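You operate a simulated robot arm through the tools that you are given. There is no shell and no other tool. Be economical: measure what you need, move in short steps, check, and stop when the job is done.

The job below is to be done with a simulated two-armed robot. You get a single attempt, and the scene is never put back.

JOB
Pick up the middle meter from the top of the brown table with one hand, pass it to the other hand and put it on the middle of the desk. Set down upright: middle meter.

Only the result counts: the job must be done as asked and must still hold three seconds after the hand-in. Knocking over, shifting, dropping, spilling or breaking anything else fails it.

ROBOT AND FRAMES
Two 7-joint arms with four-finger grippers on one trunk, on a base that drives. Base frame: it is fixed to the floor where the robot stands at the start and does not move with it; the origin is under the middle of the robot, x ahead of it, y to its left, z up; the surface under the hand at the start is at about z = 0.8. Units: m, degrees, N and s.
The left shoulder is at the start at [0.04, 0.181, 1.13], the right one opposite. With the tool pointing down near the work surface each hand reaches from about 0.32 to 0.84 m from the robot's upright axis, wherever it stands, measured 20 degrees to its own side. Places, roughly: middle of the desk (40x20 cm) [-1.74, -1.88, 0.84]. Payload 3.67 kg a hand.
The tool frame of a hand sits at the grasp point between the pads (the TCP): z along the fingers, y along the line on which they close. The tips reach 0.028 m beyond it. The gripper opens to 0.112 m. The gripper's body begins 0.073 m behind the TCP.
Orientation is that of the tool frame in the base frame, as a unit quaternion [x, y, z, w]. With the fingers straight down and closing along the base's y, the tool's x points along the base's -x, its y along +y and its z along -z.

CONTROLS
- The arms move only by the tool step_arm. It takes "left_increments", "right_increments" or both (then of equal length, played together; a hand with none holds still); each is a list of rows, each an object (a shift or turn left out is 0, a gripper value left out holds the last) with "translation": the shift along the tool's x, y, z in m, a list of three; "turn": the turn, a rotation vector about the tool's x, y, z in degrees, a list of three; "grip": the opening, from 0 (shut) to 1 (fully open). In form: [{"translation": [dx, dy, dz], "turn": [ax, ay, az], "grip": grip}, ...]. A call has 1 to 12 rows; each row is the pose to reach, as a shift and turn from the pose commanded when the call began, along the tool's axes at that moment. Each row takes 0.2 s and may step no farther than 0.05 m and 8.6 degrees from the row before; otherwise, or with a gripper value out of range, the whole call is refused. Where a pose cannot be reached the arm comes as near as it can. A force on the tool above 40 N (or 10 N above the force at the start of the call, whichever is more), or a blocked arm, ends the call early, and 0.2 s more pass. Each finger halts on what it meets, pressing with about 43 N; the grip force reading is that of the motor and also rises with nothing between the fingers. The clock runs only during rows and for 0.2 s after the last one: add rows that repeat a pose to give the fingers time. It gives the time, the measured TCP pose, the force on the tool (base axes), the opening and the grip force at its end, in the units of the frame above (readings bear some noise), with the torque about the TCP (base axes, N m) and any sound that the robot's microphone picked up.
- Cameras (640 x 400 px; columns grow to the right, rows downward): "scene" is now at [0.1057, -0.0235, 1.3594]; the picture's right is [-0.28, -0.96, 0.00], its down [-0.53, 0.15, -0.83] and it looks along [0.80, -0.23, -0.55] (base axes); focal length 263 px, centre (320, 200). "left" rides on the left gripper at [0.06, 0.018, -0.104] in its tool frame; the picture's right is [-0.29, 0.96, 0.00], its down [-0.80, -0.24, -0.55] and it looks along [-0.53, -0.16, 0.83] (tool axes); focal length 234 px, centre (320, 200). "right" rides on the right gripper at [0.06, -0.018, -0.104] in its tool frame; the picture's right is [0.29, 0.96, 0.00], its down [-0.80, 0.24, -0.55] and it looks along [-0.53, 0.16, 0.83] (tool axes); focal length 234 px, centre (320, 200). There is no depth. A picture from a camera that has moved, and an enlarged one, comes with that camera's place and axes in the base frame and with its lens.
- snapshot(camera): a new picture of that camera. No time passes.
- lift_body(by): slides the trunk up (or, below 0, down) by that many m; the arms and the scene camera ride with it, the base frame stays. It gives what a move gives, with no picture.
- roll_base(legs): drives the robot by 1 to 6 legs, each [ahead, left, turn to the left] in m, m and degrees, along the robot's own axes; the way and the turn of a leg run together, so that a leg with both is an arc; at most 1.5 m and 180 degrees a leg. The arms and the cameras ride along, it lands a little off, and it stops where it bumps. It gives what a move gives.
- turn_head(pan, tilt): turns the head with the scene camera to pan (to the left, within 86 degrees either way) and tilt (down, from -29 to 69), counted from straight ahead of the robot. It gives what a move gives.
- zoom(camera, box): a new picture of the part [left, top, right, bottom] of that camera's present view, enlarged. No time passes.
- job_done(): hands the job in; it is judged then, once.

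Work in short steps. Places have to be worked out from the pictures, the camera data and where the tool is seen: move nearer, look again, correct. Check each grasp and each placing, and mend what went wrong. You have 120 turns and 100 pictures in all, those below and enlarged ones among them. Open the grippers and draw the arms clear of the work before you hand the job in, unless the task says otherwise; then end with one line.

The tools are called after "Call:" as a command line: name --argument value ..., lists and objects as JSON in quotes. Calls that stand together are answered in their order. step_arm: Moves the arms, as the interface text tells. Its arguments: {"type":"object","properties":{"left_increments":{"type":"array","items":{"type":"object","properties":{"translation":{"type":"array","items":{"type":"number"}},"turn":{"type":"array","items":{"type":"number"}},"grip":{"type":"number"}}}},"right_increments":{"type":"array","items":{"type":"object","properties":{"translation":{"type":"array","items":{"type":"number"}},"turn":{"type":"array","items":{"type":"number"}},"grip":{"type":"number"}}}}},"required":[]} The other tools are called the same way: lift_body (by) slides the trunk up or down; roll_base (legs) drives the base; turn_head (pan, tilt) turns the head that bears the scene camera; snapshot (camera) takes a picture; zoom (camera, box) takes an enlarged picture of a part of a camera's view; job_done () hands the job in.

At the start:

```text
time_s: 0.0
left_position: [0.5803, 0.1166, 1.0429]
left_ee_rot: [0.0, 1.0, 0.0, 0.0]
left_contact_force: [0.0, -1.0, 1.0]
left_wrist_torque: [0.0, -0.01, 0.0]
left_grip_width: 0.112
left_finger_force: 0.0
right_position: [0.4615, -0.3588, 1.0918]
right_ee_rot: [0.0, 1.0, 0.0, 0.0]
right_contact_force: [-0.1, 0.3, -0.6]
right_wrist_torque: [0.01, 0.01, -0.01]
right_grip_width: 0.1122
right_finger_force: 0.0
trunk travel left (down, up): [-0.25, 0.264]
robot x, y, heading: [-0.0031, -0.0006, -0.2]
head pan, tilt: [-16.0, 33.6]
```

scene: 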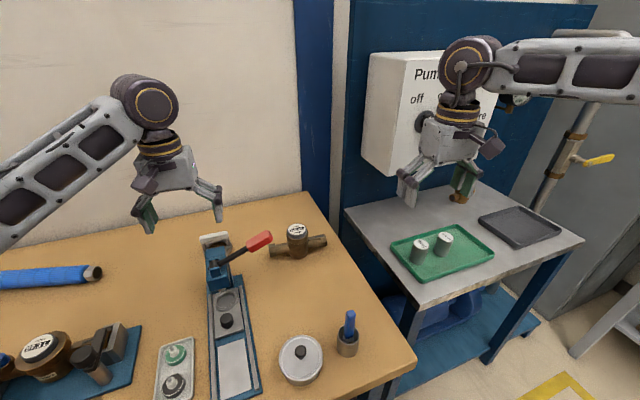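
right: 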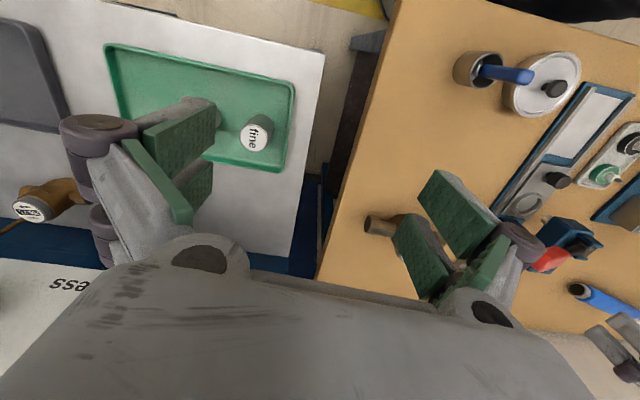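
left: 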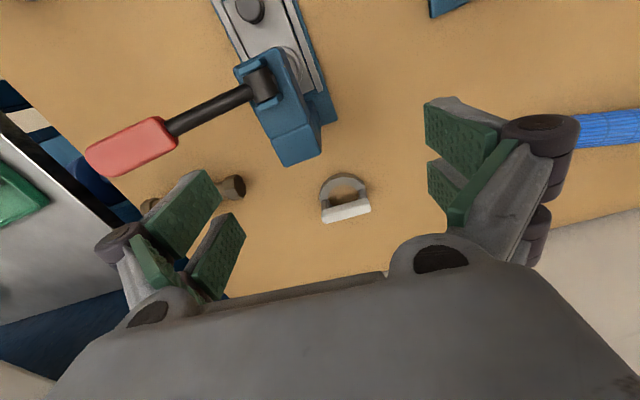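

I look closer at the objects on the brown table to find the meters.

Call:
zoom --camera "scene" --box '[200, 190, 420, 400]'

Call:
turn_head --pan 25 --tilt 40

Call:
snapshot --camera "scene"

```text
1.90 times, centred on (310, 295) of scene
camera zoom: at [0.1057, -0.0235, 1.3594], right [-0.28, -0.96, 0.0], down [-0.53, 0.15, -0.83], along [0.8, -0.23, -0.55], focal length 501 px, centre (339, 19)
```

zoom: 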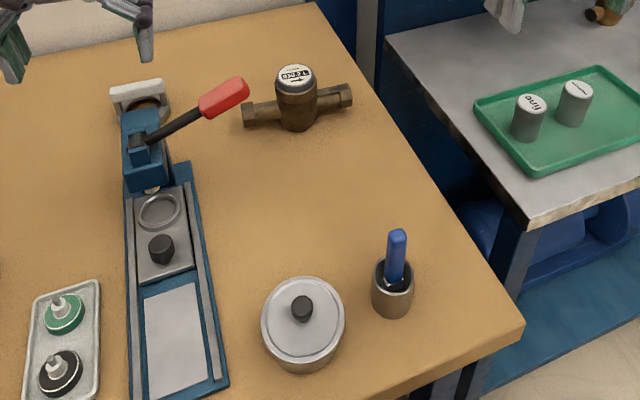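

```text
time_s: 1.1
left_position: [0.5807, 0.1168, 1.0433]
left_ee_rot: [0.0, 1.0, 0.001, 0.001]
left_contact_force: [0.6, -0.5, 0.1]
left_wrist_torque: [0.03, -0.01, 0.04]
left_grip_width: 0.112
left_finger_force: 0.1
right_position: [0.463, -0.3577, 1.0915]
right_ee_rot: [0.0, 1.0, 0.0, 0.0]
right_contact_force: [-0.1, -0.1, -1.0]
right_wrist_torque: [0.0, 0.03, 0.0]
right_grip_width: 0.1121
right_finger_force: 0.1
trunk travel left (down, up): [-0.25, 0.264]
robot x, y, heading: [-0.0023, -0.0014, -0.3]
head pan, tilt: [25.0, 40.0]
```

```text
95 pictures are left
camera scene: at [0.0975, 0.0369, 1.3496], right [0.42, -0.91, 0.0], down [-0.58, -0.27, -0.77], along [0.69, 0.32, -0.64], focal length 263 px, centre (320, 200)
```

scene: 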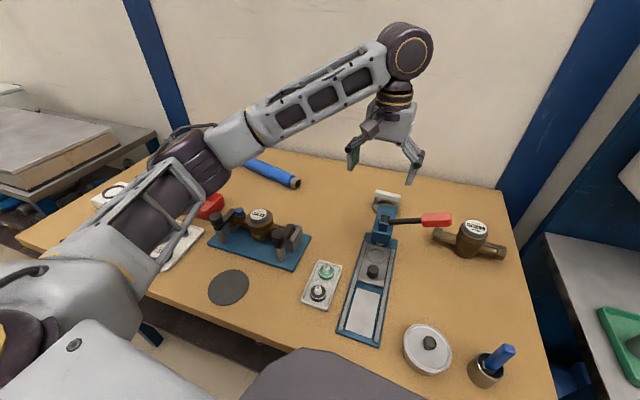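

I look closer at the left part of the table.

Call:
zoom --camera "scene" --box '[20, 130, 340, 330]'

Call:
turn_head --pan 60 --tilt 35

Call:
snapshot --camera "scene"

Call:
turn_head --pan -80 --tilt 25

Call:
snapshot --camera "scene"

```text
2.00 times, centred on (180, 230) of scene
camera zoom: at [0.0975, 0.0369, 1.3496], right [0.42, -0.91, 0.0], down [-0.58, -0.27, -0.77], along [0.69, 0.32, -0.64], focal length 526 px, centre (600, 140)
```

zoom: 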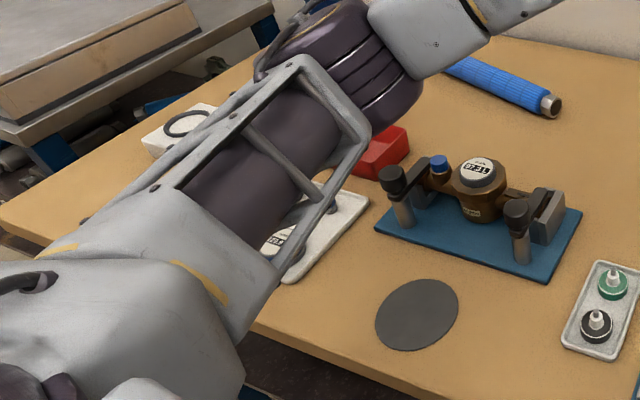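

```text
time_s: 2.1
left_position: [0.5806, 0.1164, 1.0427]
left_ee_rot: [0.001, 1.0, 0.0, -0.001]
left_contact_force: [-0.3, -0.3, 0.2]
left_wrist_torque: [0.01, 0.0, -0.02]
left_grip_width: 0.1122
left_finger_force: 0.1
right_position: [0.4616, -0.3588, 1.0916]
right_ee_rot: [0.001, 1.0, 0.0, 0.0]
right_contact_force: [-0.1, 0.1, -0.5]
right_wrist_torque: [-0.01, -0.04, -0.03]
right_grip_width: 0.1119
right_finger_force: 0.1
trunk travel left (down, up): [-0.25, 0.264]
robot x, y, heading: [0.0015, -0.0018, 0.2]
head pan, tilt: [60.0, 35.0]
```

```text
93 pictures are left
camera scene: at [0.0645, 0.0772, 1.3572], right [0.87, -0.5, 0.0], down [-0.29, -0.5, -0.82], along [0.41, 0.71, -0.57], focal length 263 px, centre (320, 200)
```

scene: 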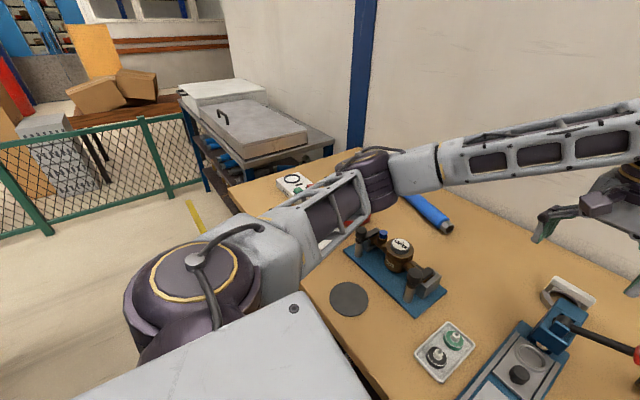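

```text
time_s: 4.3
left_position: [0.5826, 0.1151, 1.0417]
left_ee_rot: [0.0, 1.0, 0.0, -0.001]
left_contact_force: [0.7, -0.1, 0.1]
left_wrist_torque: [0.0, 0.01, -0.01]
left_grip_width: 0.1119
left_finger_force: 0.0
right_position: [0.4617, -0.359, 1.0921]
right_ee_rot: [0.0, 1.0, -0.001, 0.0]
right_contact_force: [0.8, -0.8, 0.3]
right_wrist_torque: [0.02, 0.01, 0.0]
right_grip_width: 0.1121
right_finger_force: 0.0
trunk travel left (down, up): [-0.25, 0.264]
robot x, y, heading: [0.0005, -0.0019, -0.1]
head pan, tilt: [-80.0, 25.0]
```

```text
92 pictures are left
camera scene: at [0.0364, -0.0897, 1.373], right [-0.98, -0.17, 0.0], down [-0.07, 0.42, -0.91], along [0.16, -0.89, -0.42], focal length 263 px, centre (320, 200)
```

scene: 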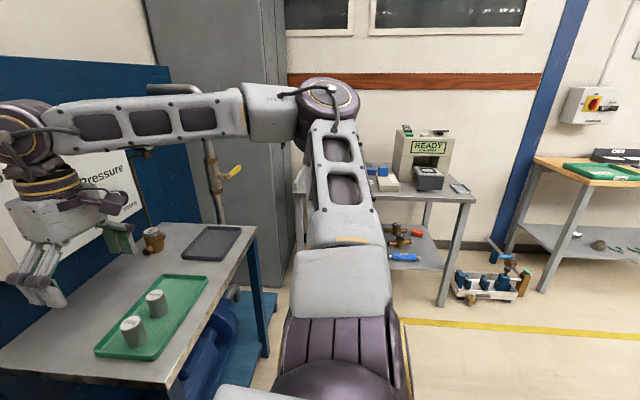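

There is something dial-like hidden behind the left arm. I move the left hand left, high over the table, to see with its camera.

Call:
step_arm --left_increments '[{"translation": [0.03, 0.03, -0.03]}, {"translation": [0.06, 0.06, -0.06]}, {"translation": [0.09, 0.1, -0.06]}, {"translation": [0.12, 0.14, -0.06]}, {"translation": [0.15, 0.18, -0.06]}, {"translation": [0.18, 0.22, -0.06]}, {"translation": [0.21, 0.26, -0.06]}, {"translation": [0.24, 0.3, -0.06]}]'

Call:
snapshot --camera "left"

Call:
turn_head --pan 35 --tilt 38

Call:
snapshot --camera "scene"

```text
refused: row 1 steps farther than a row can; nothing moved
```

```text
91 pictures are left
camera left: at [0.5202, 0.1348, 1.1464], right [0.29, 0.96, 0.0], down [0.8, -0.24, 0.55], along [0.53, -0.16, -0.83], focal length 234 px, centre (320, 200)
```

left: 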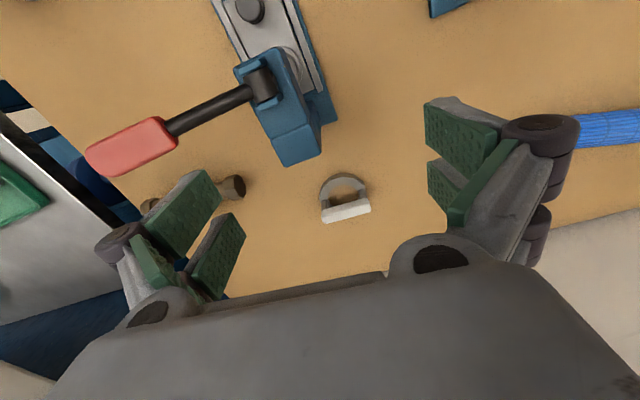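

```text
time_s: 6.3
left_position: [0.5816, 0.1167, 1.0421]
left_ee_rot: [0.0, 1.0, 0.0, 0.0]
left_contact_force: [-0.1, 0.1, -0.2]
left_wrist_torque: [0.01, -0.02, 0.0]
left_grip_width: 0.112
left_finger_force: 0.1
right_position: [0.463, -0.3583, 1.0918]
right_ee_rot: [0.0, 1.0, -0.001, 0.0]
right_contact_force: [-1.1, -0.6, 0.8]
right_wrist_torque: [-0.02, 0.0, 0.02]
right_grip_width: 0.1121
right_finger_force: 0.0
trunk travel left (down, up): [-0.25, 0.264]
robot x, y, heading: [-0.0007, 0.0001, -0.1]
head pan, tilt: [35.0, 38.0]
```

```text
90 pictures are left
camera scene: at [0.0911, 0.0505, 1.3526], right [0.57, -0.82, 0.0], down [-0.5, -0.35, -0.79], along [0.65, 0.45, -0.62], focal length 263 px, centre (320, 200)
```

scene: 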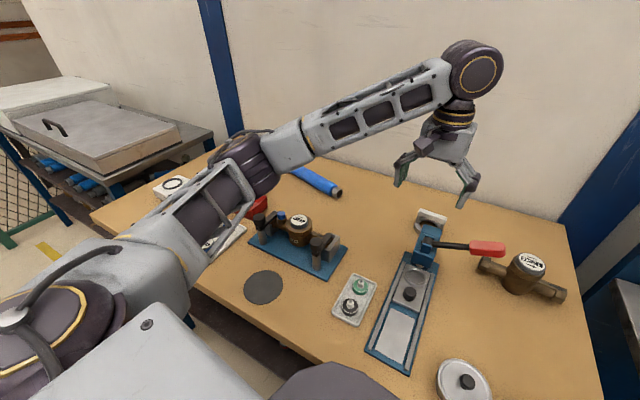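

Row steps were just too long; I retry with smaller ones.

Call:
step_arm --left_increments '[{"translation": [0.03, -0.02, -0.03]}, {"translation": [0.06, -0.04, -0.06]}, {"translation": [0.1, -0.06, -0.07]}, {"translation": [0.14, -0.08, -0.07]}, {"translation": [0.18, -0.08, -0.07]}, {"translation": [0.22, -0.08, -0.07]}, {"translation": [0.25, -0.08, -0.07]}]'

Call:
snapshot --camera "scene"

```text
time_s: 7.9
left_position: [0.3316, 0.036, 1.1123]
left_ee_rot: [0.0, 1.0, 0.001, 0.0]
left_contact_force: [-0.4, 0.7, 0.3]
left_wrist_torque: [0.0, 0.0, 0.01]
left_grip_width: 0.1122
left_finger_force: 0.1
right_position: [0.4621, -0.358, 1.0919]
right_ee_rot: [0.0, 1.0, 0.0, 0.0]
right_contact_force: [0.4, 0.1, 0.7]
right_wrist_torque: [-0.03, 0.02, -0.02]
right_grip_width: 0.112
right_finger_force: 0.0
trunk travel left (down, up): [-0.25, 0.264]
robot x, y, heading: [0.0008, 0.0011, -0.2]
head pan, tilt: [35.0, 38.0]
```

```text
89 pictures are left
camera scene: at [0.0906, 0.0504, 1.3527], right [0.57, -0.82, 0.0], down [-0.5, -0.35, -0.79], along [0.65, 0.45, -0.62], focal length 263 px, centre (320, 200)
```

scene: 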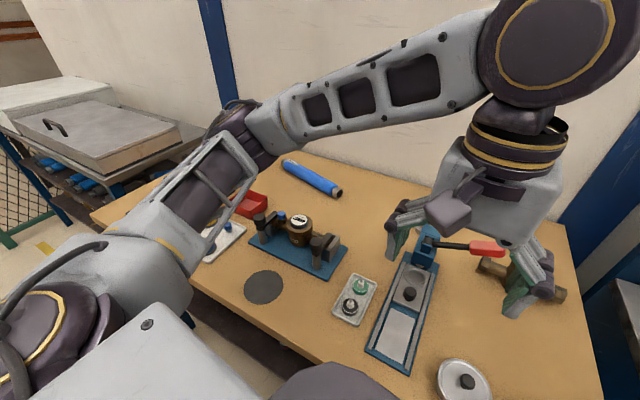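

The elbow still blocks; I move the hand itself to the left and look with its camera.

Call:
step_arm --left_increments '[{"translation": [0, 0.048, 0]}, {"translation": [0, 0.096, 0]}, {"translation": [0, 0.144, 0]}, {"translation": [0, 0.192, 0]}, {"translation": [0, 0.24, 0]}, {"translation": [0, 0.288, 0]}, {"translation": [0, 0.336, 0]}, {"translation": [0, 0.384, 0]}, {"translation": [0, 0.432, 0]}, {"translation": [0, 0.48, 0]}, {"translation": [0, 0.52, 0]}, {"translation": [0, 0.56, 0]}]'

Call:
snapshot --camera "left"

Call:
snapshot --camera "scene"

```text
time_s: 10.5
left_position: [0.331, 0.5976, 1.1114]
left_ee_rot: [0.0, 1.0, 0.0, -0.002]
left_contact_force: [-0.2, -0.3, -0.1]
left_wrist_torque: [-0.02, -0.01, 0.02]
left_grip_width: 0.1122
left_finger_force: 0.0
left hand out of reach, approached as far as the arm can: row 7
right_position: [0.4632, -0.358, 1.0907]
right_ee_rot: [0.0, 1.0, 0.0, -0.001]
right_contact_force: [0.8, 0.6, 0.3]
right_wrist_torque: [-0.03, 0.01, -0.02]
right_grip_width: 0.1122
right_finger_force: 0.1
trunk travel left (down, up): [-0.25, 0.264]
robot x, y, heading: [0.0011, -0.0004, 0.1]
head pan, tilt: [35.0, 38.0]
```

```text
88 pictures are left
camera left: at [0.27, 0.6164, 1.2153], right [0.29, 0.96, 0.0], down [0.8, -0.24, 0.55], along [0.53, -0.16, -0.83], focal length 234 px, centre (320, 200)
```

left: 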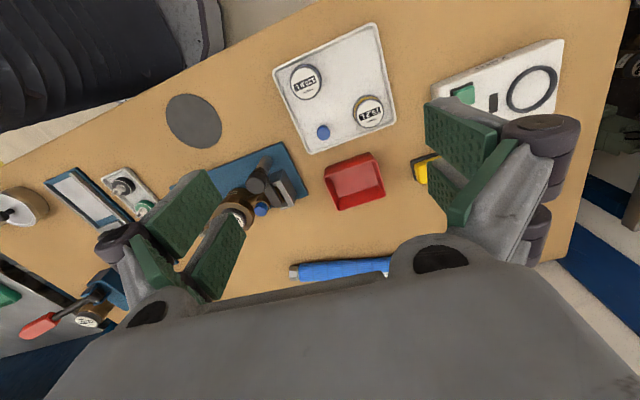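

```text
87 pictures are left
camera scene: at [0.0913, 0.0514, 1.3526], right [0.57, -0.82, 0.0], down [-0.5, -0.35, -0.79], along [0.65, 0.45, -0.62], focal length 263 px, centre (320, 200)
```

scene: 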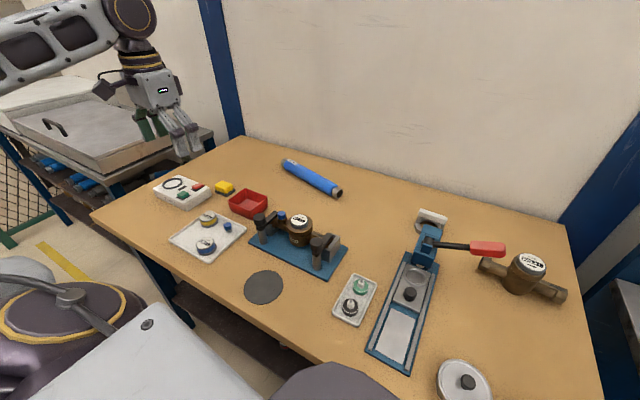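

I zoom in on all candidates.

Call:
zoom --camera "scene" --box '[140, 160, 360, 300]'

Call:
zoom --camera "left" --box '[180, 10, 420, 250]'

Call:
turn_head --pan -30 --tilt 35

Call:
snapshot --camera "scene"

```text
2.86 times, centred on (250, 230) of scene
camera zoom: at [0.0913, 0.0514, 1.3526], right [0.57, -0.82, 0.0], down [-0.5, -0.35, -0.79], along [0.65, 0.45, -0.62], focal length 752 px, centre (520, 114)
```

zoom: 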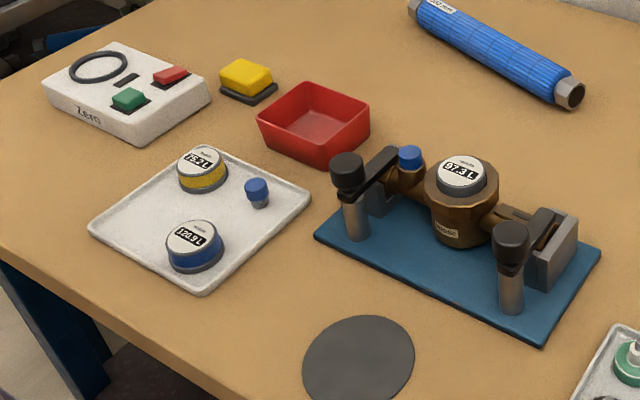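

```text
1.67 times, centred on (300, 130) of left
camera zoom: at [0.27, 0.6164, 1.2153], right [0.29, 0.96, 0.0], down [0.8, -0.24, 0.55], along [0.53, -0.16, -0.83], focal length 390 px, centre (353, 317)
```

zoom: 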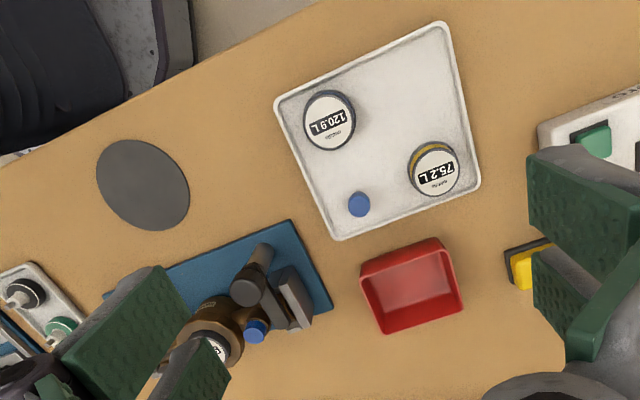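

```text
time_s: 11.8
left_position: [0.3302, 0.596, 1.1111]
left_ee_rot: [0.001, 1.0, 0.0, -0.001]
left_contact_force: [0.1, -0.3, -0.7]
left_wrist_torque: [0.01, -0.02, 0.01]
left_grip_width: 0.112
left_finger_force: 0.1
right_position: [0.4612, -0.3588, 1.0919]
right_ee_rot: [-0.001, 1.0, 0.0, 0.0]
right_contact_force: [0.1, 0.1, -0.2]
right_wrist_torque: [0.0, 0.01, 0.0]
right_grip_width: 0.1119
right_finger_force: 0.1
trunk travel left (down, up): [-0.25, 0.264]
robot x, y, heading: [-0.001, -0.0026, -0.1]
head pan, tilt: [-30.0, 35.0]
```

```text
84 pictures are left
camera scene: at [0.0965, -0.0428, 1.3572], right [-0.5, -0.87, 0.0], down [-0.5, 0.29, -0.82], along [0.71, -0.41, -0.57], focal length 263 px, centre (320, 200)
```

scene: 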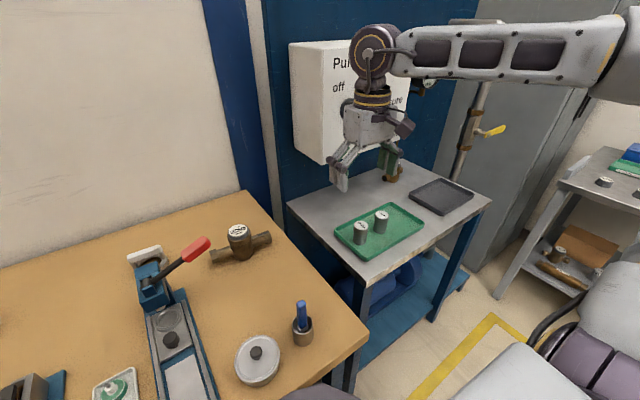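

The dials bear small words; I zoom strongly on them.

Call:
zoom --camera "left" --box '[285, 55, 335, 105]'

Call:
zoom --camera "left" --box '[345, 90, 395, 140]'

Call:
zoom --camera "scene" --box '[205, 210, 275, 270]'

Call:
turn_head --pan 35 --tilt 38

Call:
zoom --camera "scene" --box '[275, 205, 325, 255]'

Call:
zoom --camera "scene" --box '[180, 205, 230, 255]'

```text
8.00 times, centred on (310, 80) of left
camera zoom: at [0.2697, 0.6148, 1.2159], right [0.29, 0.96, 0.0], down [0.8, -0.24, 0.55], along [0.53, -0.16, -0.83], focal length 1873 px, centre (400, 1160)
```

zoom: 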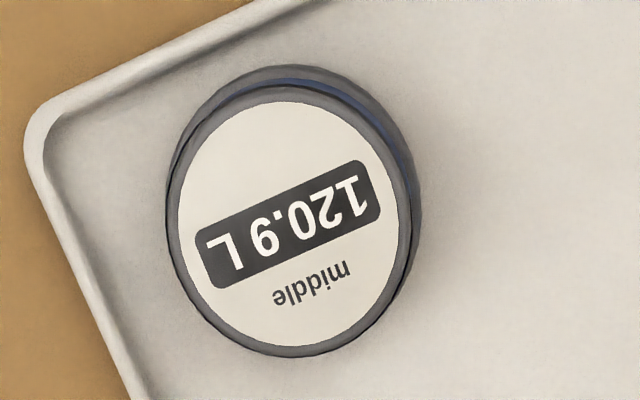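

```text
8.00 times, centred on (370, 115) of left
camera zoom: at [0.2697, 0.6148, 1.2159], right [0.29, 0.96, 0.0], down [0.8, -0.24, 0.55], along [0.53, -0.16, -0.83], focal length 1873 px, centre (-80, 880)
```

zoom: 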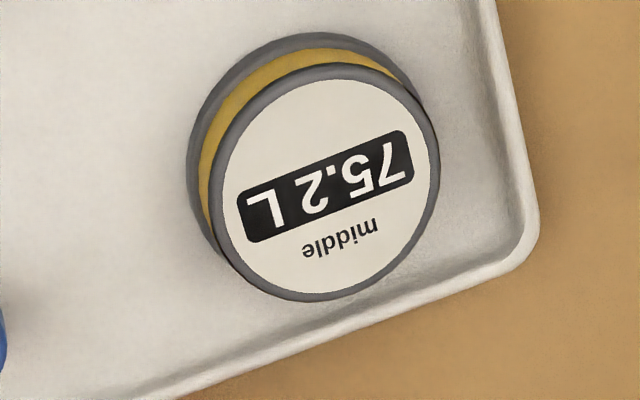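

```text
6.67 times, centred on (240, 240) of scene
camera zoom: at [0.0965, -0.0428, 1.3572], right [-0.5, -0.87, 0.0], down [-0.5, 0.29, -0.82], along [0.71, -0.41, -0.57], focal length 1754 px, centre (853, -67)
```

zoom: 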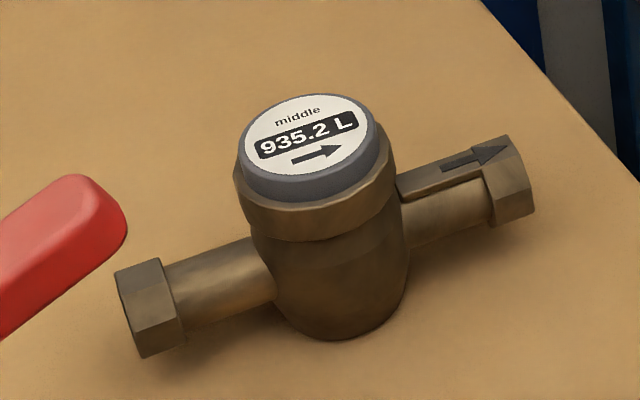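

```text
time_s: 13.2
left_position: [0.3293, 0.5966, 1.1128]
left_ee_rot: [0.0, 1.0, 0.0, -0.001]
left_contact_force: [0.7, 0.0, -0.8]
left_wrist_torque: [-0.03, 0.0, 0.02]
left_grip_width: 0.1119
left_finger_force: 0.0
right_position: [0.4612, -0.3578, 1.0911]
right_ee_rot: [0.0, 1.0, -0.001, 0.0]
right_contact_force: [-0.3, 0.6, -0.4]
right_wrist_torque: [0.02, -0.03, 0.01]
right_grip_width: 0.112
right_finger_force: 0.0
trunk travel left (down, up): [-0.25, 0.264]
robot x, y, heading: [-0.0031, 0.0004, 0.1]
head pan, tilt: [35.0, 38.0]
```

```text
8.00 times, centred on (300, 230) of scene
camera zoom: at [0.091, 0.0506, 1.3526], right [0.57, -0.82, 0.0], down [-0.5, -0.35, -0.79], along [0.65, 0.45, -0.62], focal length 2104 px, centre (480, -40)
```

zoom: 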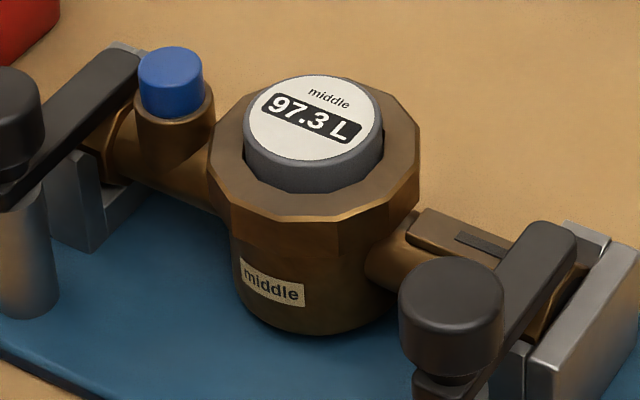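

```text
8.00 times, centred on (205, 230) of scene
camera zoom: at [0.091, 0.0506, 1.3526], right [0.57, -0.82, 0.0], down [-0.5, -0.35, -0.79], along [0.65, 0.45, -0.62], focal length 2104 px, centre (1240, -40)
```

zoom: 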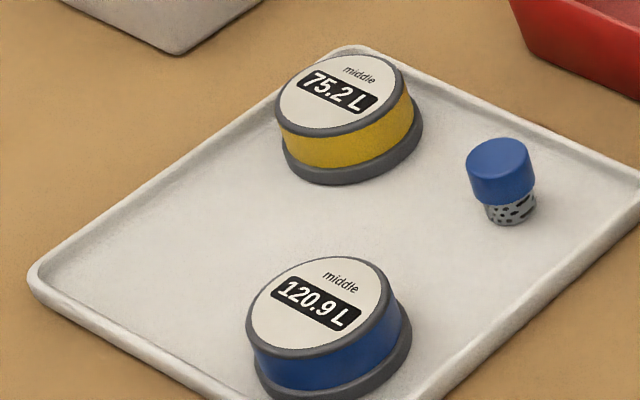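

All of these carry "middle"; I look at the meter on the steel table and around, to understand the naming.

Call:
zoom --camera "right" --box '[5, 170, 85, 235]'

Call:
turn_head --pan -70 --tilt 25

Call:
zoom --camera "scene" --box '[340, 100, 560, 300]'

Call:
zoom --camera "scene" --box '[0, 180, 260, 380]'

```text
6.15 times, centred on (45, 202) of right
camera zoom: at [0.4008, -0.3754, 1.1954], right [-0.29, 0.96, 0.0], down [0.8, 0.24, 0.55], along [0.53, 0.16, -0.83], focal length 1441 px, centre (2012, 185)
```

zoom: 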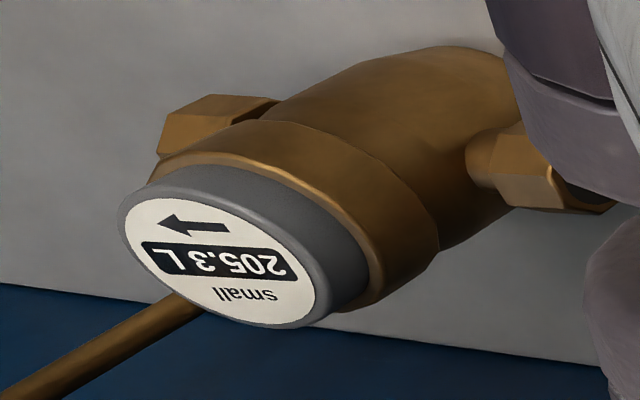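

```text
time_s: 15.0
left_position: [0.33, 0.5972, 1.1125]
left_ee_rot: [-0.001, 1.0, 0.0, 0.0]
left_contact_force: [0.1, -0.2, -0.3]
left_wrist_torque: [-0.02, 0.04, 0.02]
left_grip_width: 0.1119
left_finger_force: 0.0
right_position: [0.4619, -0.3582, 1.0922]
right_ee_rot: [0.0, 1.0, 0.0, -0.001]
right_contact_force: [-0.2, -0.3, 0.0]
right_wrist_torque: [0.0, -0.02, -0.01]
right_grip_width: 0.112
right_finger_force: 0.0
trunk travel left (down, up): [-0.25, 0.264]
robot x, y, heading: [-0.0, 0.0001, -0.3]
head pan, tilt: [-70.0, 25.0]
```

```text
2.00 times, centred on (450, 200) of scene
camera zoom: at [0.0518, -0.0854, 1.373], right [-0.94, -0.34, 0.0], down [-0.14, 0.4, -0.91], along [0.31, -0.85, -0.42], focal length 526 px, centre (60, 200)
```

zoom: 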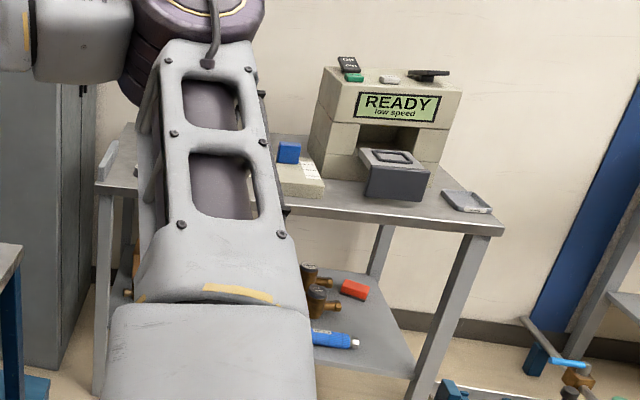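

```text
2.00 times, centred on (130, 280) of scene
camera zoom: at [0.0518, -0.0854, 1.373], right [-0.94, -0.34, 0.0], down [-0.14, 0.4, -0.91], along [0.31, -0.85, -0.42], focal length 526 px, centre (700, 40)
```

zoom: 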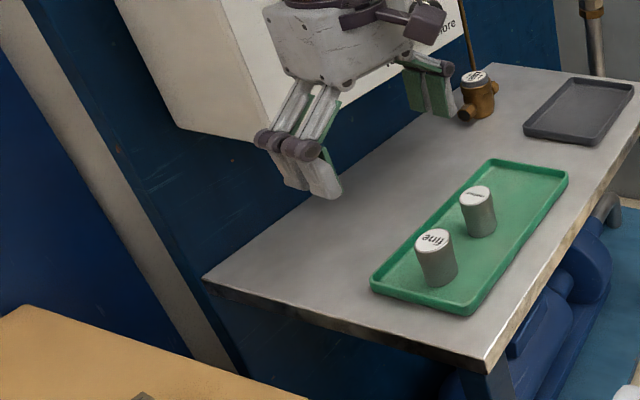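

The steel table's meter is "small"; the free-standing "middle" meter on the brown table's top is the one to take (the other is clamped in a rig). It lies near [0.66, -0.115], pipe along y. I bring the right camera over it for measurement.

Call:
step_arm --right_increments '[{"translation": [-0.01, 0.045, 0]}, {"translation": [-0.02, 0.09, 0]}, {"translation": [-0.03, 0.135, 0]}, {"translation": [-0.04, 0.18, 0]}, {"translation": [-0.04, 0.195, 0]}]'

Call:
snapshot --camera "right"

```text
time_s: 16.2
left_position: [0.33, 0.5966, 1.1131]
left_ee_rot: [0.0, 1.0, 0.0, 0.0]
left_contact_force: [-0.4, -0.8, 0.9]
left_wrist_torque: [0.02, 0.02, -0.01]
left_grip_width: 0.112
left_finger_force: 0.0
right_position: [0.5007, -0.1639, 1.0919]
right_ee_rot: [0.0, 1.0, 0.0, 0.0]
right_contact_force: [0.1, -0.5, -1.3]
right_wrist_torque: [0.02, -0.03, -0.04]
right_grip_width: 0.1121
right_finger_force: 0.0
trunk travel left (down, up): [-0.25, 0.264]
robot x, y, heading: [-0.0001, 0.0025, -0.3]
head pan, tilt: [-70.0, 25.0]
```

```text
75 pictures are left
camera right: at [0.4404, -0.1804, 1.195], right [-0.29, 0.96, 0.0], down [0.8, 0.24, 0.55], along [0.53, 0.16, -0.83], focal length 234 px, centre (320, 200)
```

right: 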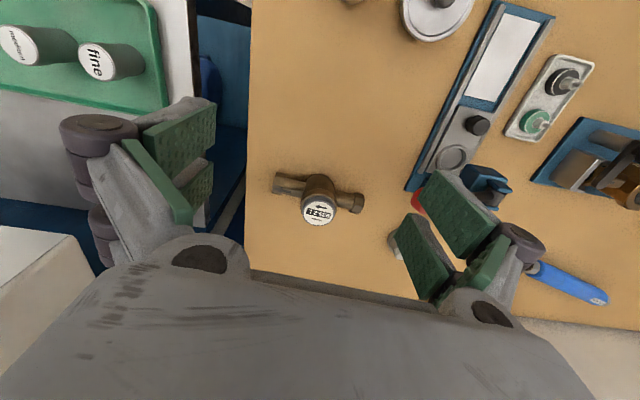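

Dial top works out at about [0.662, -0.115, 0.884]. I zoom for pipe ends.

Call:
zoom --camera "right" --box '[256, 150, 384, 230]'

```text
5.00 times, centred on (320, 190) of right
camera zoom: at [0.4404, -0.1804, 1.195], right [-0.29, 0.96, 0.0], down [0.8, 0.24, 0.55], along [0.53, 0.16, -0.83], focal length 1171 px, centre (320, 250)
```

zoom: 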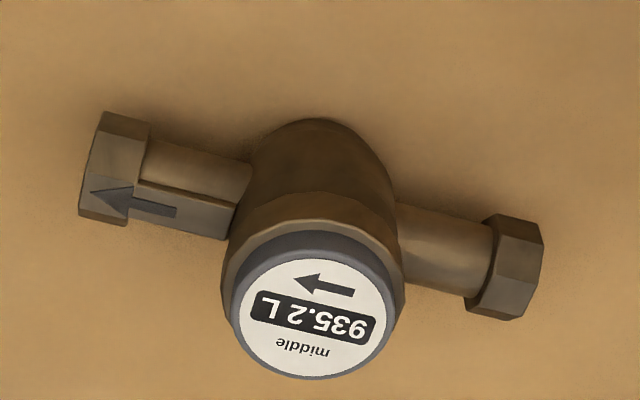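

Pipe axis lies along y at x≈0.657, z≈0.836; nuts at y≈-0.043 and -0.192, body centre y≈-0.117. Plan: left hand grips the left pipe straight down (closing along x), then right hand, tilted outward, takes the body. I yaw both hands 90° with their cameras outward.

Call:
step_arm --left_increments '[{"translation": [-0.01, -0.03, 0], "turn": [0, 0, 8.2]}, {"translation": [-0.02, -0.06, 0], "turn": [0, 0, 16.4]}, {"translation": [-0.03, -0.1, 0], "turn": [0, 0, 24.6]}, {"translation": [-0.04, -0.14, 0], "turn": [0, 0, 32.8]}, {"translation": [-0.05, -0.18, 0], "turn": [0, 0, 41]}, {"translation": [-0.06, -0.21, 0], "turn": [0, 0, 49.2]}, {"translation": [-0.07, -0.24, 0], "turn": [0, 0, 57.4]}, {"translation": [-0.08, -0.27, 0], "turn": [0, 0, 65.6]}, {"translation": [-0.09, -0.3, 0], "turn": [0, 0, 73.8]}, {"translation": [-0.1, -0.33, 0], "turn": [0, 0, 82]}, {"translation": [-0.1, -0.35, 0], "turn": [0, 0, 90]}]' --right_increments '[{"translation": [0, -0.03, 0], "turn": [0, 0, -8.2]}, {"translation": [0, -0.06, 0], "turn": [0, 0, -16.4]}, {"translation": [0, -0.09, 0], "turn": [0, 0, -24.6]}, {"translation": [0, -0.12, 0], "turn": [0, 0, -32.8]}, {"translation": [0, -0.15, 0], "turn": [0, 0, -41]}, {"translation": [0, -0.18, 0], "turn": [0, 0, -49.2]}, {"translation": [0, -0.2, 0], "turn": [0, 0, -57.4]}, {"translation": [0, -0.22, 0], "turn": [0, 0, -65.6]}, {"translation": [0, -0.24, 0], "turn": [0, 0, -73.8]}, {"translation": [0, -0.26, 0], "turn": [0, 0, -82]}, {"translation": [0, -0.26, 0], "turn": [0, 0, -90]}]'

Call:
turn_head --pan -8 --tilt 38

Call:
snapshot --camera "scene"

```text
time_s: 18.6
left_position: [0.4298, 0.2467, 1.1112]
left_ee_rot: [0.708, 0.706, -0.001, 0.001]
left_contact_force: [0.6, 0.6, 0.0]
left_wrist_torque: [0.0, -0.01, 0.01]
left_grip_width: 0.1119
left_finger_force: 0.1
right_position: [0.2741, -0.1219, 1.0909]
right_ee_rot: [-0.678, 0.735, -0.022, -0.002]
right_contact_force: [-1.0, -0.3, -1.0]
right_wrist_torque: [-0.02, 0.0, 0.01]
right_grip_width: 0.1121
right_finger_force: 0.0
right hand out of reach, approached as far as the arm can: row 5, 6, 7, 8, 9, 10, 11
trunk travel left (down, up): [-0.25, 0.264]
robot x, y, heading: [0.003, -0.0008, 0.0]
head pan, tilt: [-70.0, 25.0]
```

```text
time_s: 19.9
left_position: [0.4312, 0.247, 1.112]
left_ee_rot: [0.707, 0.708, 0.001, 0.0]
left_contact_force: [-0.3, 0.2, -0.1]
left_wrist_torque: [0.0, -0.02, 0.0]
left_grip_width: 0.1119
left_finger_force: 0.1
right_position: [0.2757, -0.1236, 1.09]
right_ee_rot: [-0.677, 0.736, -0.02, -0.003]
right_contact_force: [0.9, 0.9, -0.2]
right_wrist_torque: [0.05, 0.0, -0.01]
right_grip_width: 0.112
right_finger_force: 0.0
trunk travel left (down, up): [-0.25, 0.264]
robot x, y, heading: [0.0013, -0.0002, -0.2]
head pan, tilt: [-8.0, 38.0]
```

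```text
73 pictures are left
camera scene: at [0.1057, -0.011, 1.3526], right [-0.14, -0.99, 0.0], down [-0.61, 0.09, -0.79], along [0.78, -0.11, -0.62], focal length 263 px, centre (320, 200)
```

scene: 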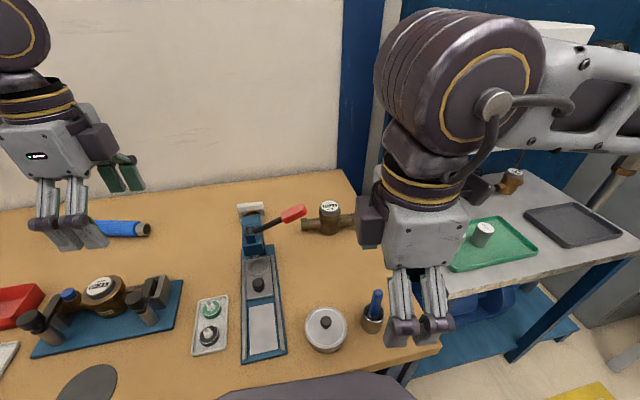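

Left yaw worked; the right yaw is limited out there, so I will do the handover nearer to the middle. I move the left hand above the left pipe and look.

Call:
step_arm --left_increments '[{"translation": [-0.04, 0.028, 0]}, {"translation": [-0.08, 0.056, 0]}, {"translation": [-0.12, 0.085, 0]}, {"translation": [-0.16, 0.113, 0]}, {"translation": [-0.2, 0.141, 0]}, {"translation": [-0.24, 0.17, 0.03]}, {"translation": [-0.28, 0.2, 0.06]}, {"translation": [-0.317, 0.226, 0.09]}, {"translation": [-0.317, 0.226, 0.09]}]'

Call:
snapshot --camera "left"

Call:
snapshot --camera "scene"

```text
refused: row 6 steps farther than a row can; nothing moved
```

```text
72 pictures are left
camera left: at [0.4479, 0.307, 1.2165], right [0.96, -0.29, 0.0], down [-0.24, -0.8, 0.55], along [-0.16, -0.53, -0.83], focal length 234 px, centre (320, 200)
```

left: 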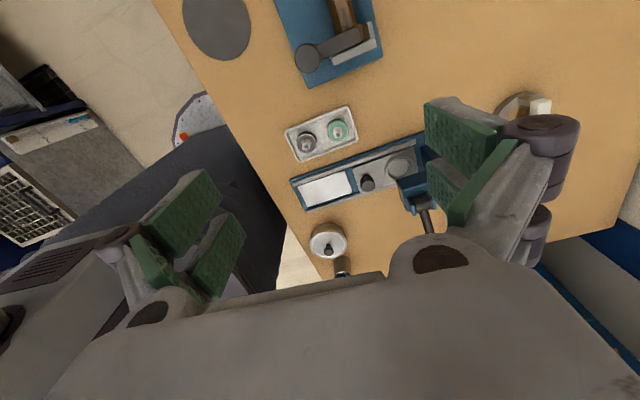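

```text
71 pictures are left
camera scene: at [0.1057, -0.011, 1.3526], right [-0.14, -0.99, 0.0], down [-0.61, 0.09, -0.79], along [0.78, -0.11, -0.62], focal length 263 px, centre (320, 200)
```

scene: 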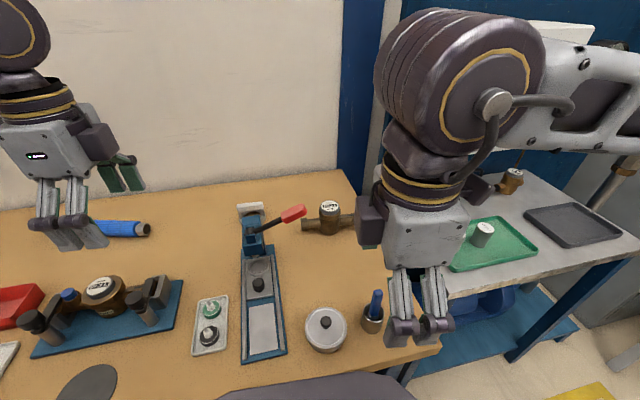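

I keep the steps smaller.

Call:
step_arm --left_increments '[{"translation": [-0.035, 0.025, 0]}, {"translation": [-0.07, 0.05, 0]}, {"translation": [-0.105, 0.075, 0]}, {"translation": [-0.14, 0.1, 0]}, {"translation": [-0.175, 0.125, 0]}, {"translation": [-0.21, 0.15, 0.01]}, {"translation": [-0.24, 0.175, 0.03]}, {"translation": [-0.27, 0.2, 0.05]}, {"translation": [-0.295, 0.215, 0.07]}, {"translation": [-0.317, 0.226, 0.09]}, {"translation": [-0.317, 0.226, 0.09]}]'

Call:
snapshot --camera "left"

Call:
snapshot --camera "scene"

```text
time_s: 22.3
left_position: [0.5499, 0.0891, 1.0269]
left_ee_rot: [0.707, 0.707, 0.0, 0.002]
left_contact_force: [0.2, -0.5, -0.1]
left_wrist_torque: [-0.02, 0.0, 0.01]
left_grip_width: 0.1121
left_finger_force: 0.0
left hand out of reach, approached as far as the arm can: row 5, 6, 7, 8, 9, 10, 11
right_position: [0.2764, -0.121, 1.0893]
right_ee_rot: [-0.677, 0.736, -0.02, -0.002]
right_contact_force: [-0.1, 0.2, -0.1]
right_wrist_torque: [0.04, -0.01, 0.02]
right_grip_width: 0.1123
right_finger_force: 0.0
trunk travel left (down, up): [-0.25, 0.264]
robot x, y, heading: [-0.0023, 0.0009, -0.1]
head pan, tilt: [-8.0, 38.0]
```

```text
70 pictures are left
camera left: at [0.5667, 0.1488, 1.1307], right [0.96, -0.29, 0.0], down [-0.24, -0.8, 0.55], along [-0.16, -0.53, -0.83], focal length 234 px, centre (320, 200)
```

left: 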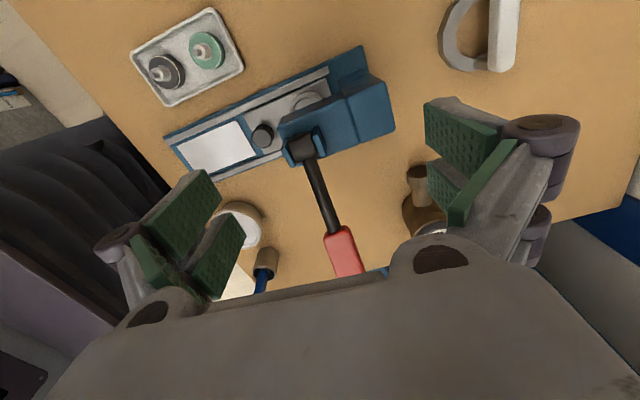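

```text
69 pictures are left
camera scene: at [0.1056, -0.011, 1.3526], right [-0.14, -0.99, 0.0], down [-0.61, 0.09, -0.79], along [0.78, -0.11, -0.62], focal length 263 px, centre (320, 200)
```

scene: 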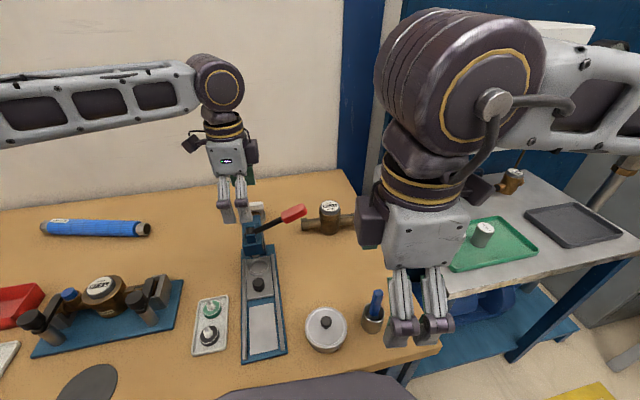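

Out of reach with that yaw there. I retreat the left hand and test where the right hand can hold the 90° yaw.

Call:
step_arm --left_increments '[{"translation": [0.02, -0.02, -0.03]}, {"translation": [0.05, -0.04, -0.06]}, {"translation": [0.08, -0.06, -0.08]}, {"translation": [0.11, -0.08, -0.08]}]' --right_increments '[{"translation": [0.03, -0.035, 0]}, {"translation": [0.06, -0.07, 0]}, {"translation": [0.09, -0.11, 0]}, {"translation": [0.12, -0.15, 0]}]'

```text
time_s: 23.3
left_position: [0.4698, 0.2005, 1.1058]
left_ee_rot: [0.707, 0.707, 0.0, 0.002]
left_contact_force: [0.2, 0.7, 0.2]
left_wrist_torque: [-0.01, -0.01, 0.0]
left_grip_width: 0.112
left_finger_force: 0.0
right_position: [0.2739, -0.1217, 1.0901]
right_ee_rot: [-0.677, 0.736, -0.02, -0.002]
right_contact_force: [0.0, 0.8, 0.2]
right_wrist_torque: [-0.01, -0.02, -0.01]
right_grip_width: 0.112
right_finger_force: 0.2
right hand out of reach, approached as far as the arm can: row 1, 2, 3, 4
trunk travel left (down, up): [-0.25, 0.264]
robot x, y, heading: [0.0006, -0.0015, 0.0]
head pan, tilt: [-8.0, 38.0]
```

The left follows well; the right is jammed at this yaw. I unwind the right yaw while moving it out.

Call:
step_arm --right_increments '[{"translation": [0.02, 0, 0], "turn": [0, 0, 8]}, {"translation": [0.04, -0.02, 0], "turn": [0, 0, 16]}, {"translation": [0.06, -0.04, 0], "turn": [0, 0, 24]}, {"translation": [0.08, -0.06, 0], "turn": [0, 0, 32]}, {"translation": [0.1, -0.08, 0], "turn": [0, 0, 40]}, {"translation": [0.12, -0.1, 0], "turn": [0, 0, 48]}, {"translation": [0.14, -0.12, 0], "turn": [0, 0, 56]}, {"translation": [0.15, -0.13, 0], "turn": [0, 0, 64]}, {"translation": [0.15, -0.14, 0], "turn": [0, 0, 72]}, {"translation": [0.15, -0.15, 0], "turn": [0, 0, 80]}, {"translation": [0.15, -0.15, 0], "turn": [0, 0, 85]}]'

```text
time_s: 25.7
left_position: [0.4701, 0.1989, 1.1068]
left_ee_rot: [0.707, 0.707, 0.0, -0.001]
left_contact_force: [-0.2, 0.4, 0.2]
left_wrist_torque: [0.0, -0.01, -0.01]
left_grip_width: 0.1122
left_finger_force: 0.1
right_position: [0.4149, -0.2875, 1.1011]
right_ee_rot: [-0.001, 1.0, -0.016, 0.011]
right_contact_force: [-0.1, -0.1, 0.5]
right_wrist_torque: [0.0, 0.0, -0.01]
right_grip_width: 0.112
right_finger_force: 0.1
trunk travel left (down, up): [-0.25, 0.264]
robot x, y, heading: [-0.0001, 0.0011, 0.1]
head pan, tilt: [-8.0, 38.0]
```

Right is back at neutral yaw. I test the opposite yaw (+90°) for it here.

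Call:
step_arm --right_increments '[{"turn": [0, 0, 8.5]}, {"turn": [0, 0, 17]}, {"turn": [0, 0, 25.5]}, {"turn": [0, 0, 34]}, {"turn": [0, 0, 42.5]}, {"turn": [0, 0, 51]}, {"turn": [0, 0, 59.5]}, {"turn": [0, 0, 68]}, {"turn": [0, 0, 76.5]}, {"turn": [0, 0, 85]}, {"turn": [0, 0, 90]}]'

```text
time_s: 28.1
left_position: [0.4711, 0.1992, 1.1051]
left_ee_rot: [0.707, 0.707, 0.0, 0.001]
left_contact_force: [-0.8, -0.4, -0.7]
left_wrist_torque: [0.02, -0.01, 0.0]
left_grip_width: 0.1123
left_finger_force: 0.1
right_position: [0.4165, -0.2875, 1.1015]
right_ee_rot: [0.706, 0.708, -0.003, 0.02]
right_contact_force: [0.6, -0.6, -0.5]
right_wrist_torque: [-0.02, -0.01, -0.01]
right_grip_width: 0.112
right_finger_force: 0.0
trunk travel left (down, up): [-0.25, 0.264]
robot x, y, heading: [-0.0014, -0.001, 0.0]
head pan, tilt: [-8.0, 38.0]
```

The +90° yaw works for the right hand, so roles swap: right takes the right pipe, left (camera outward) later takes the body. I move right above the right pipe (y≈-0.166) and level it.

Call:
step_arm --right_increments '[{"translation": [0.015, 0.03, 0.0], "turn": [0.2, 0.3, 0]}, {"translation": [0.03, 0.06, 0.0], "turn": [0.4, 0.5, 0]}, {"translation": [0.045, 0.09, 0.02], "turn": [0.6, 0.8, 0]}, {"translation": [0.06, 0.12, 0.04], "turn": [0.8, 1.0, 0]}, {"translation": [0.075, 0.15, 0.06], "turn": [1.0, 1.3, 0.1]}, {"translation": [0.09, 0.18, 0.08], "turn": [1.2, 1.6, 0.1]}, {"translation": [0.105, 0.21, 0.1], "turn": [1.4, 1.87, 0.2]}, {"translation": [0.1215, 0.2405, 0.12], "turn": [1.4, 1.87, 0.2]}]'

Call:
snapshot --camera "right"

Call:
snapshot --camera "scene"

```text
time_s: 29.9
left_position: [0.4715, 0.1985, 1.1068]
left_ee_rot: [0.707, 0.707, 0.0, 0.0]
left_contact_force: [0.6, 0.3, -0.5]
left_wrist_torque: [0.01, 0.04, 0.02]
left_grip_width: 0.1119
left_finger_force: 0.0
right_position: [0.6466, -0.1798, 0.9884]
right_ee_rot: [0.707, 0.707, 0.001, -0.001]
right_contact_force: [0.9, -0.2, 0.0]
right_wrist_torque: [0.01, 0.07, 0.0]
right_grip_width: 0.1119
right_finger_force: 0.1
right hand out of reach, approached as far as the arm can: row 8
trunk travel left (down, up): [-0.25, 0.264]
robot x, y, heading: [0.0038, 0.0003, -0.1]
head pan, tilt: [-8.0, 38.0]
```

```text
68 pictures are left
camera right: at [0.6263, -0.118, 1.0925], right [0.96, 0.29, 0.0], down [0.24, -0.8, 0.55], along [0.16, -0.53, -0.83], focal length 234 px, centre (320, 200)
```

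right: 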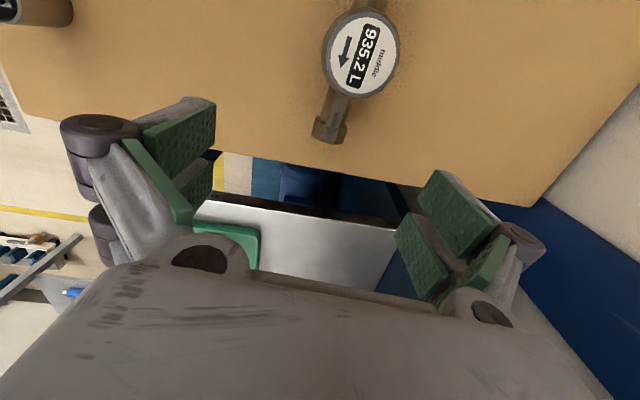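

```text
67 pictures are left
camera scene: at [0.107, -0.0116, 1.3525], right [-0.14, -0.99, 0.0], down [-0.61, 0.09, -0.79], along [0.78, -0.11, -0.62], focal length 263 px, centre (320, 200)
```

scene: 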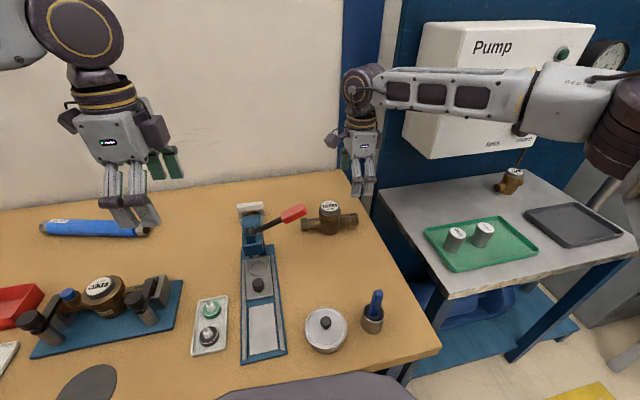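

Lever handle tip is at z≈0.98, so I keep hands high. Yaw seems to be the limit; turning the robot right ~35° makes the required yaw milder and puts the meter on the left hand's side. I retract the right hand up first.

Call:
step_arm --right_increments '[{"translation": [0, -0.0, -0.04]}, {"translation": [-0.01, -0.02, -0.08]}, {"translation": [-0.03, -0.05, -0.1]}, {"translation": [-0.05, -0.085, -0.11]}, {"translation": [-0.065, -0.12, -0.12]}, {"translation": [-0.08, -0.155, -0.12]}, {"translation": [-0.095, -0.19, -0.12]}, {"translation": [-0.11, -0.225, -0.12]}]' --left_increments '[{"translation": [0, -0.01, -0.01]}, {"translation": [0, -0.02, -0.02]}, {"translation": [0, -0.02, -0.02]}, {"translation": [0, -0.02, -0.02]}, {"translation": [0, -0.02, -0.02]}, {"translation": [0, -0.02, -0.02]}, {"translation": [0, -0.02, -0.02]}, {"translation": [0, -0.02, -0.02]}]'

Call:
roll_base --legs '[[0, 0, -35]]'

Call:
snapshot --camera "scene"

```text
time_s: 31.7
left_position: [0.4502, 0.1988, 1.1272]
left_ee_rot: [0.707, 0.707, 0.0, 0.0]
left_contact_force: [0.8, -0.1, 0.0]
left_wrist_torque: [0.0, -0.03, 0.02]
left_grip_width: 0.1121
left_finger_force: 0.0
right_position: [0.4205, -0.2884, 1.1091]
right_ee_rot: [0.707, 0.707, 0.0, -0.001]
right_contact_force: [-0.2, -0.3, 0.6]
right_wrist_torque: [0.02, 0.01, 0.0]
right_grip_width: 0.1118
right_finger_force: 0.0
trunk travel left (down, up): [-0.25, 0.264]
robot x, y, heading: [0.0028, 0.0023, 0.1]
head pan, tilt: [-8.0, 38.0]
```

```text
time_s: 34.0
left_position: [0.4824, -0.0966, 1.1264]
left_ee_rot: [0.888, 0.46, 0.0, 0.0]
left_contact_force: [-0.1, -0.7, 0.1]
left_wrist_torque: [0.02, -0.02, -0.03]
left_grip_width: 0.1121
left_finger_force: 0.1
right_position: [0.1787, -0.4787, 1.1105]
right_ee_rot: [0.888, 0.461, 0.001, 0.0]
right_contact_force: [-0.2, -0.6, -0.2]
right_wrist_torque: [0.0, -0.01, 0.02]
right_grip_width: 0.1124
right_finger_force: 0.1
trunk travel left (down, up): [-0.25, 0.264]
robot x, y, heading: [0.0006, -0.0004, -35.3]
head pan, tilt: [-8.0, 38.0]
```

```text
66 pictures are left
camera scene: at [0.0794, -0.0698, 1.3526], right [-0.68, -0.73, 0.0], down [-0.45, 0.42, -0.79], along [0.57, -0.54, -0.62], focal length 263 px, centre (320, 200)
```

scene: 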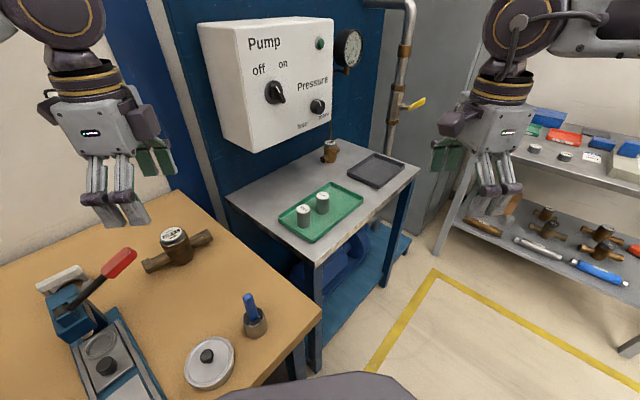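

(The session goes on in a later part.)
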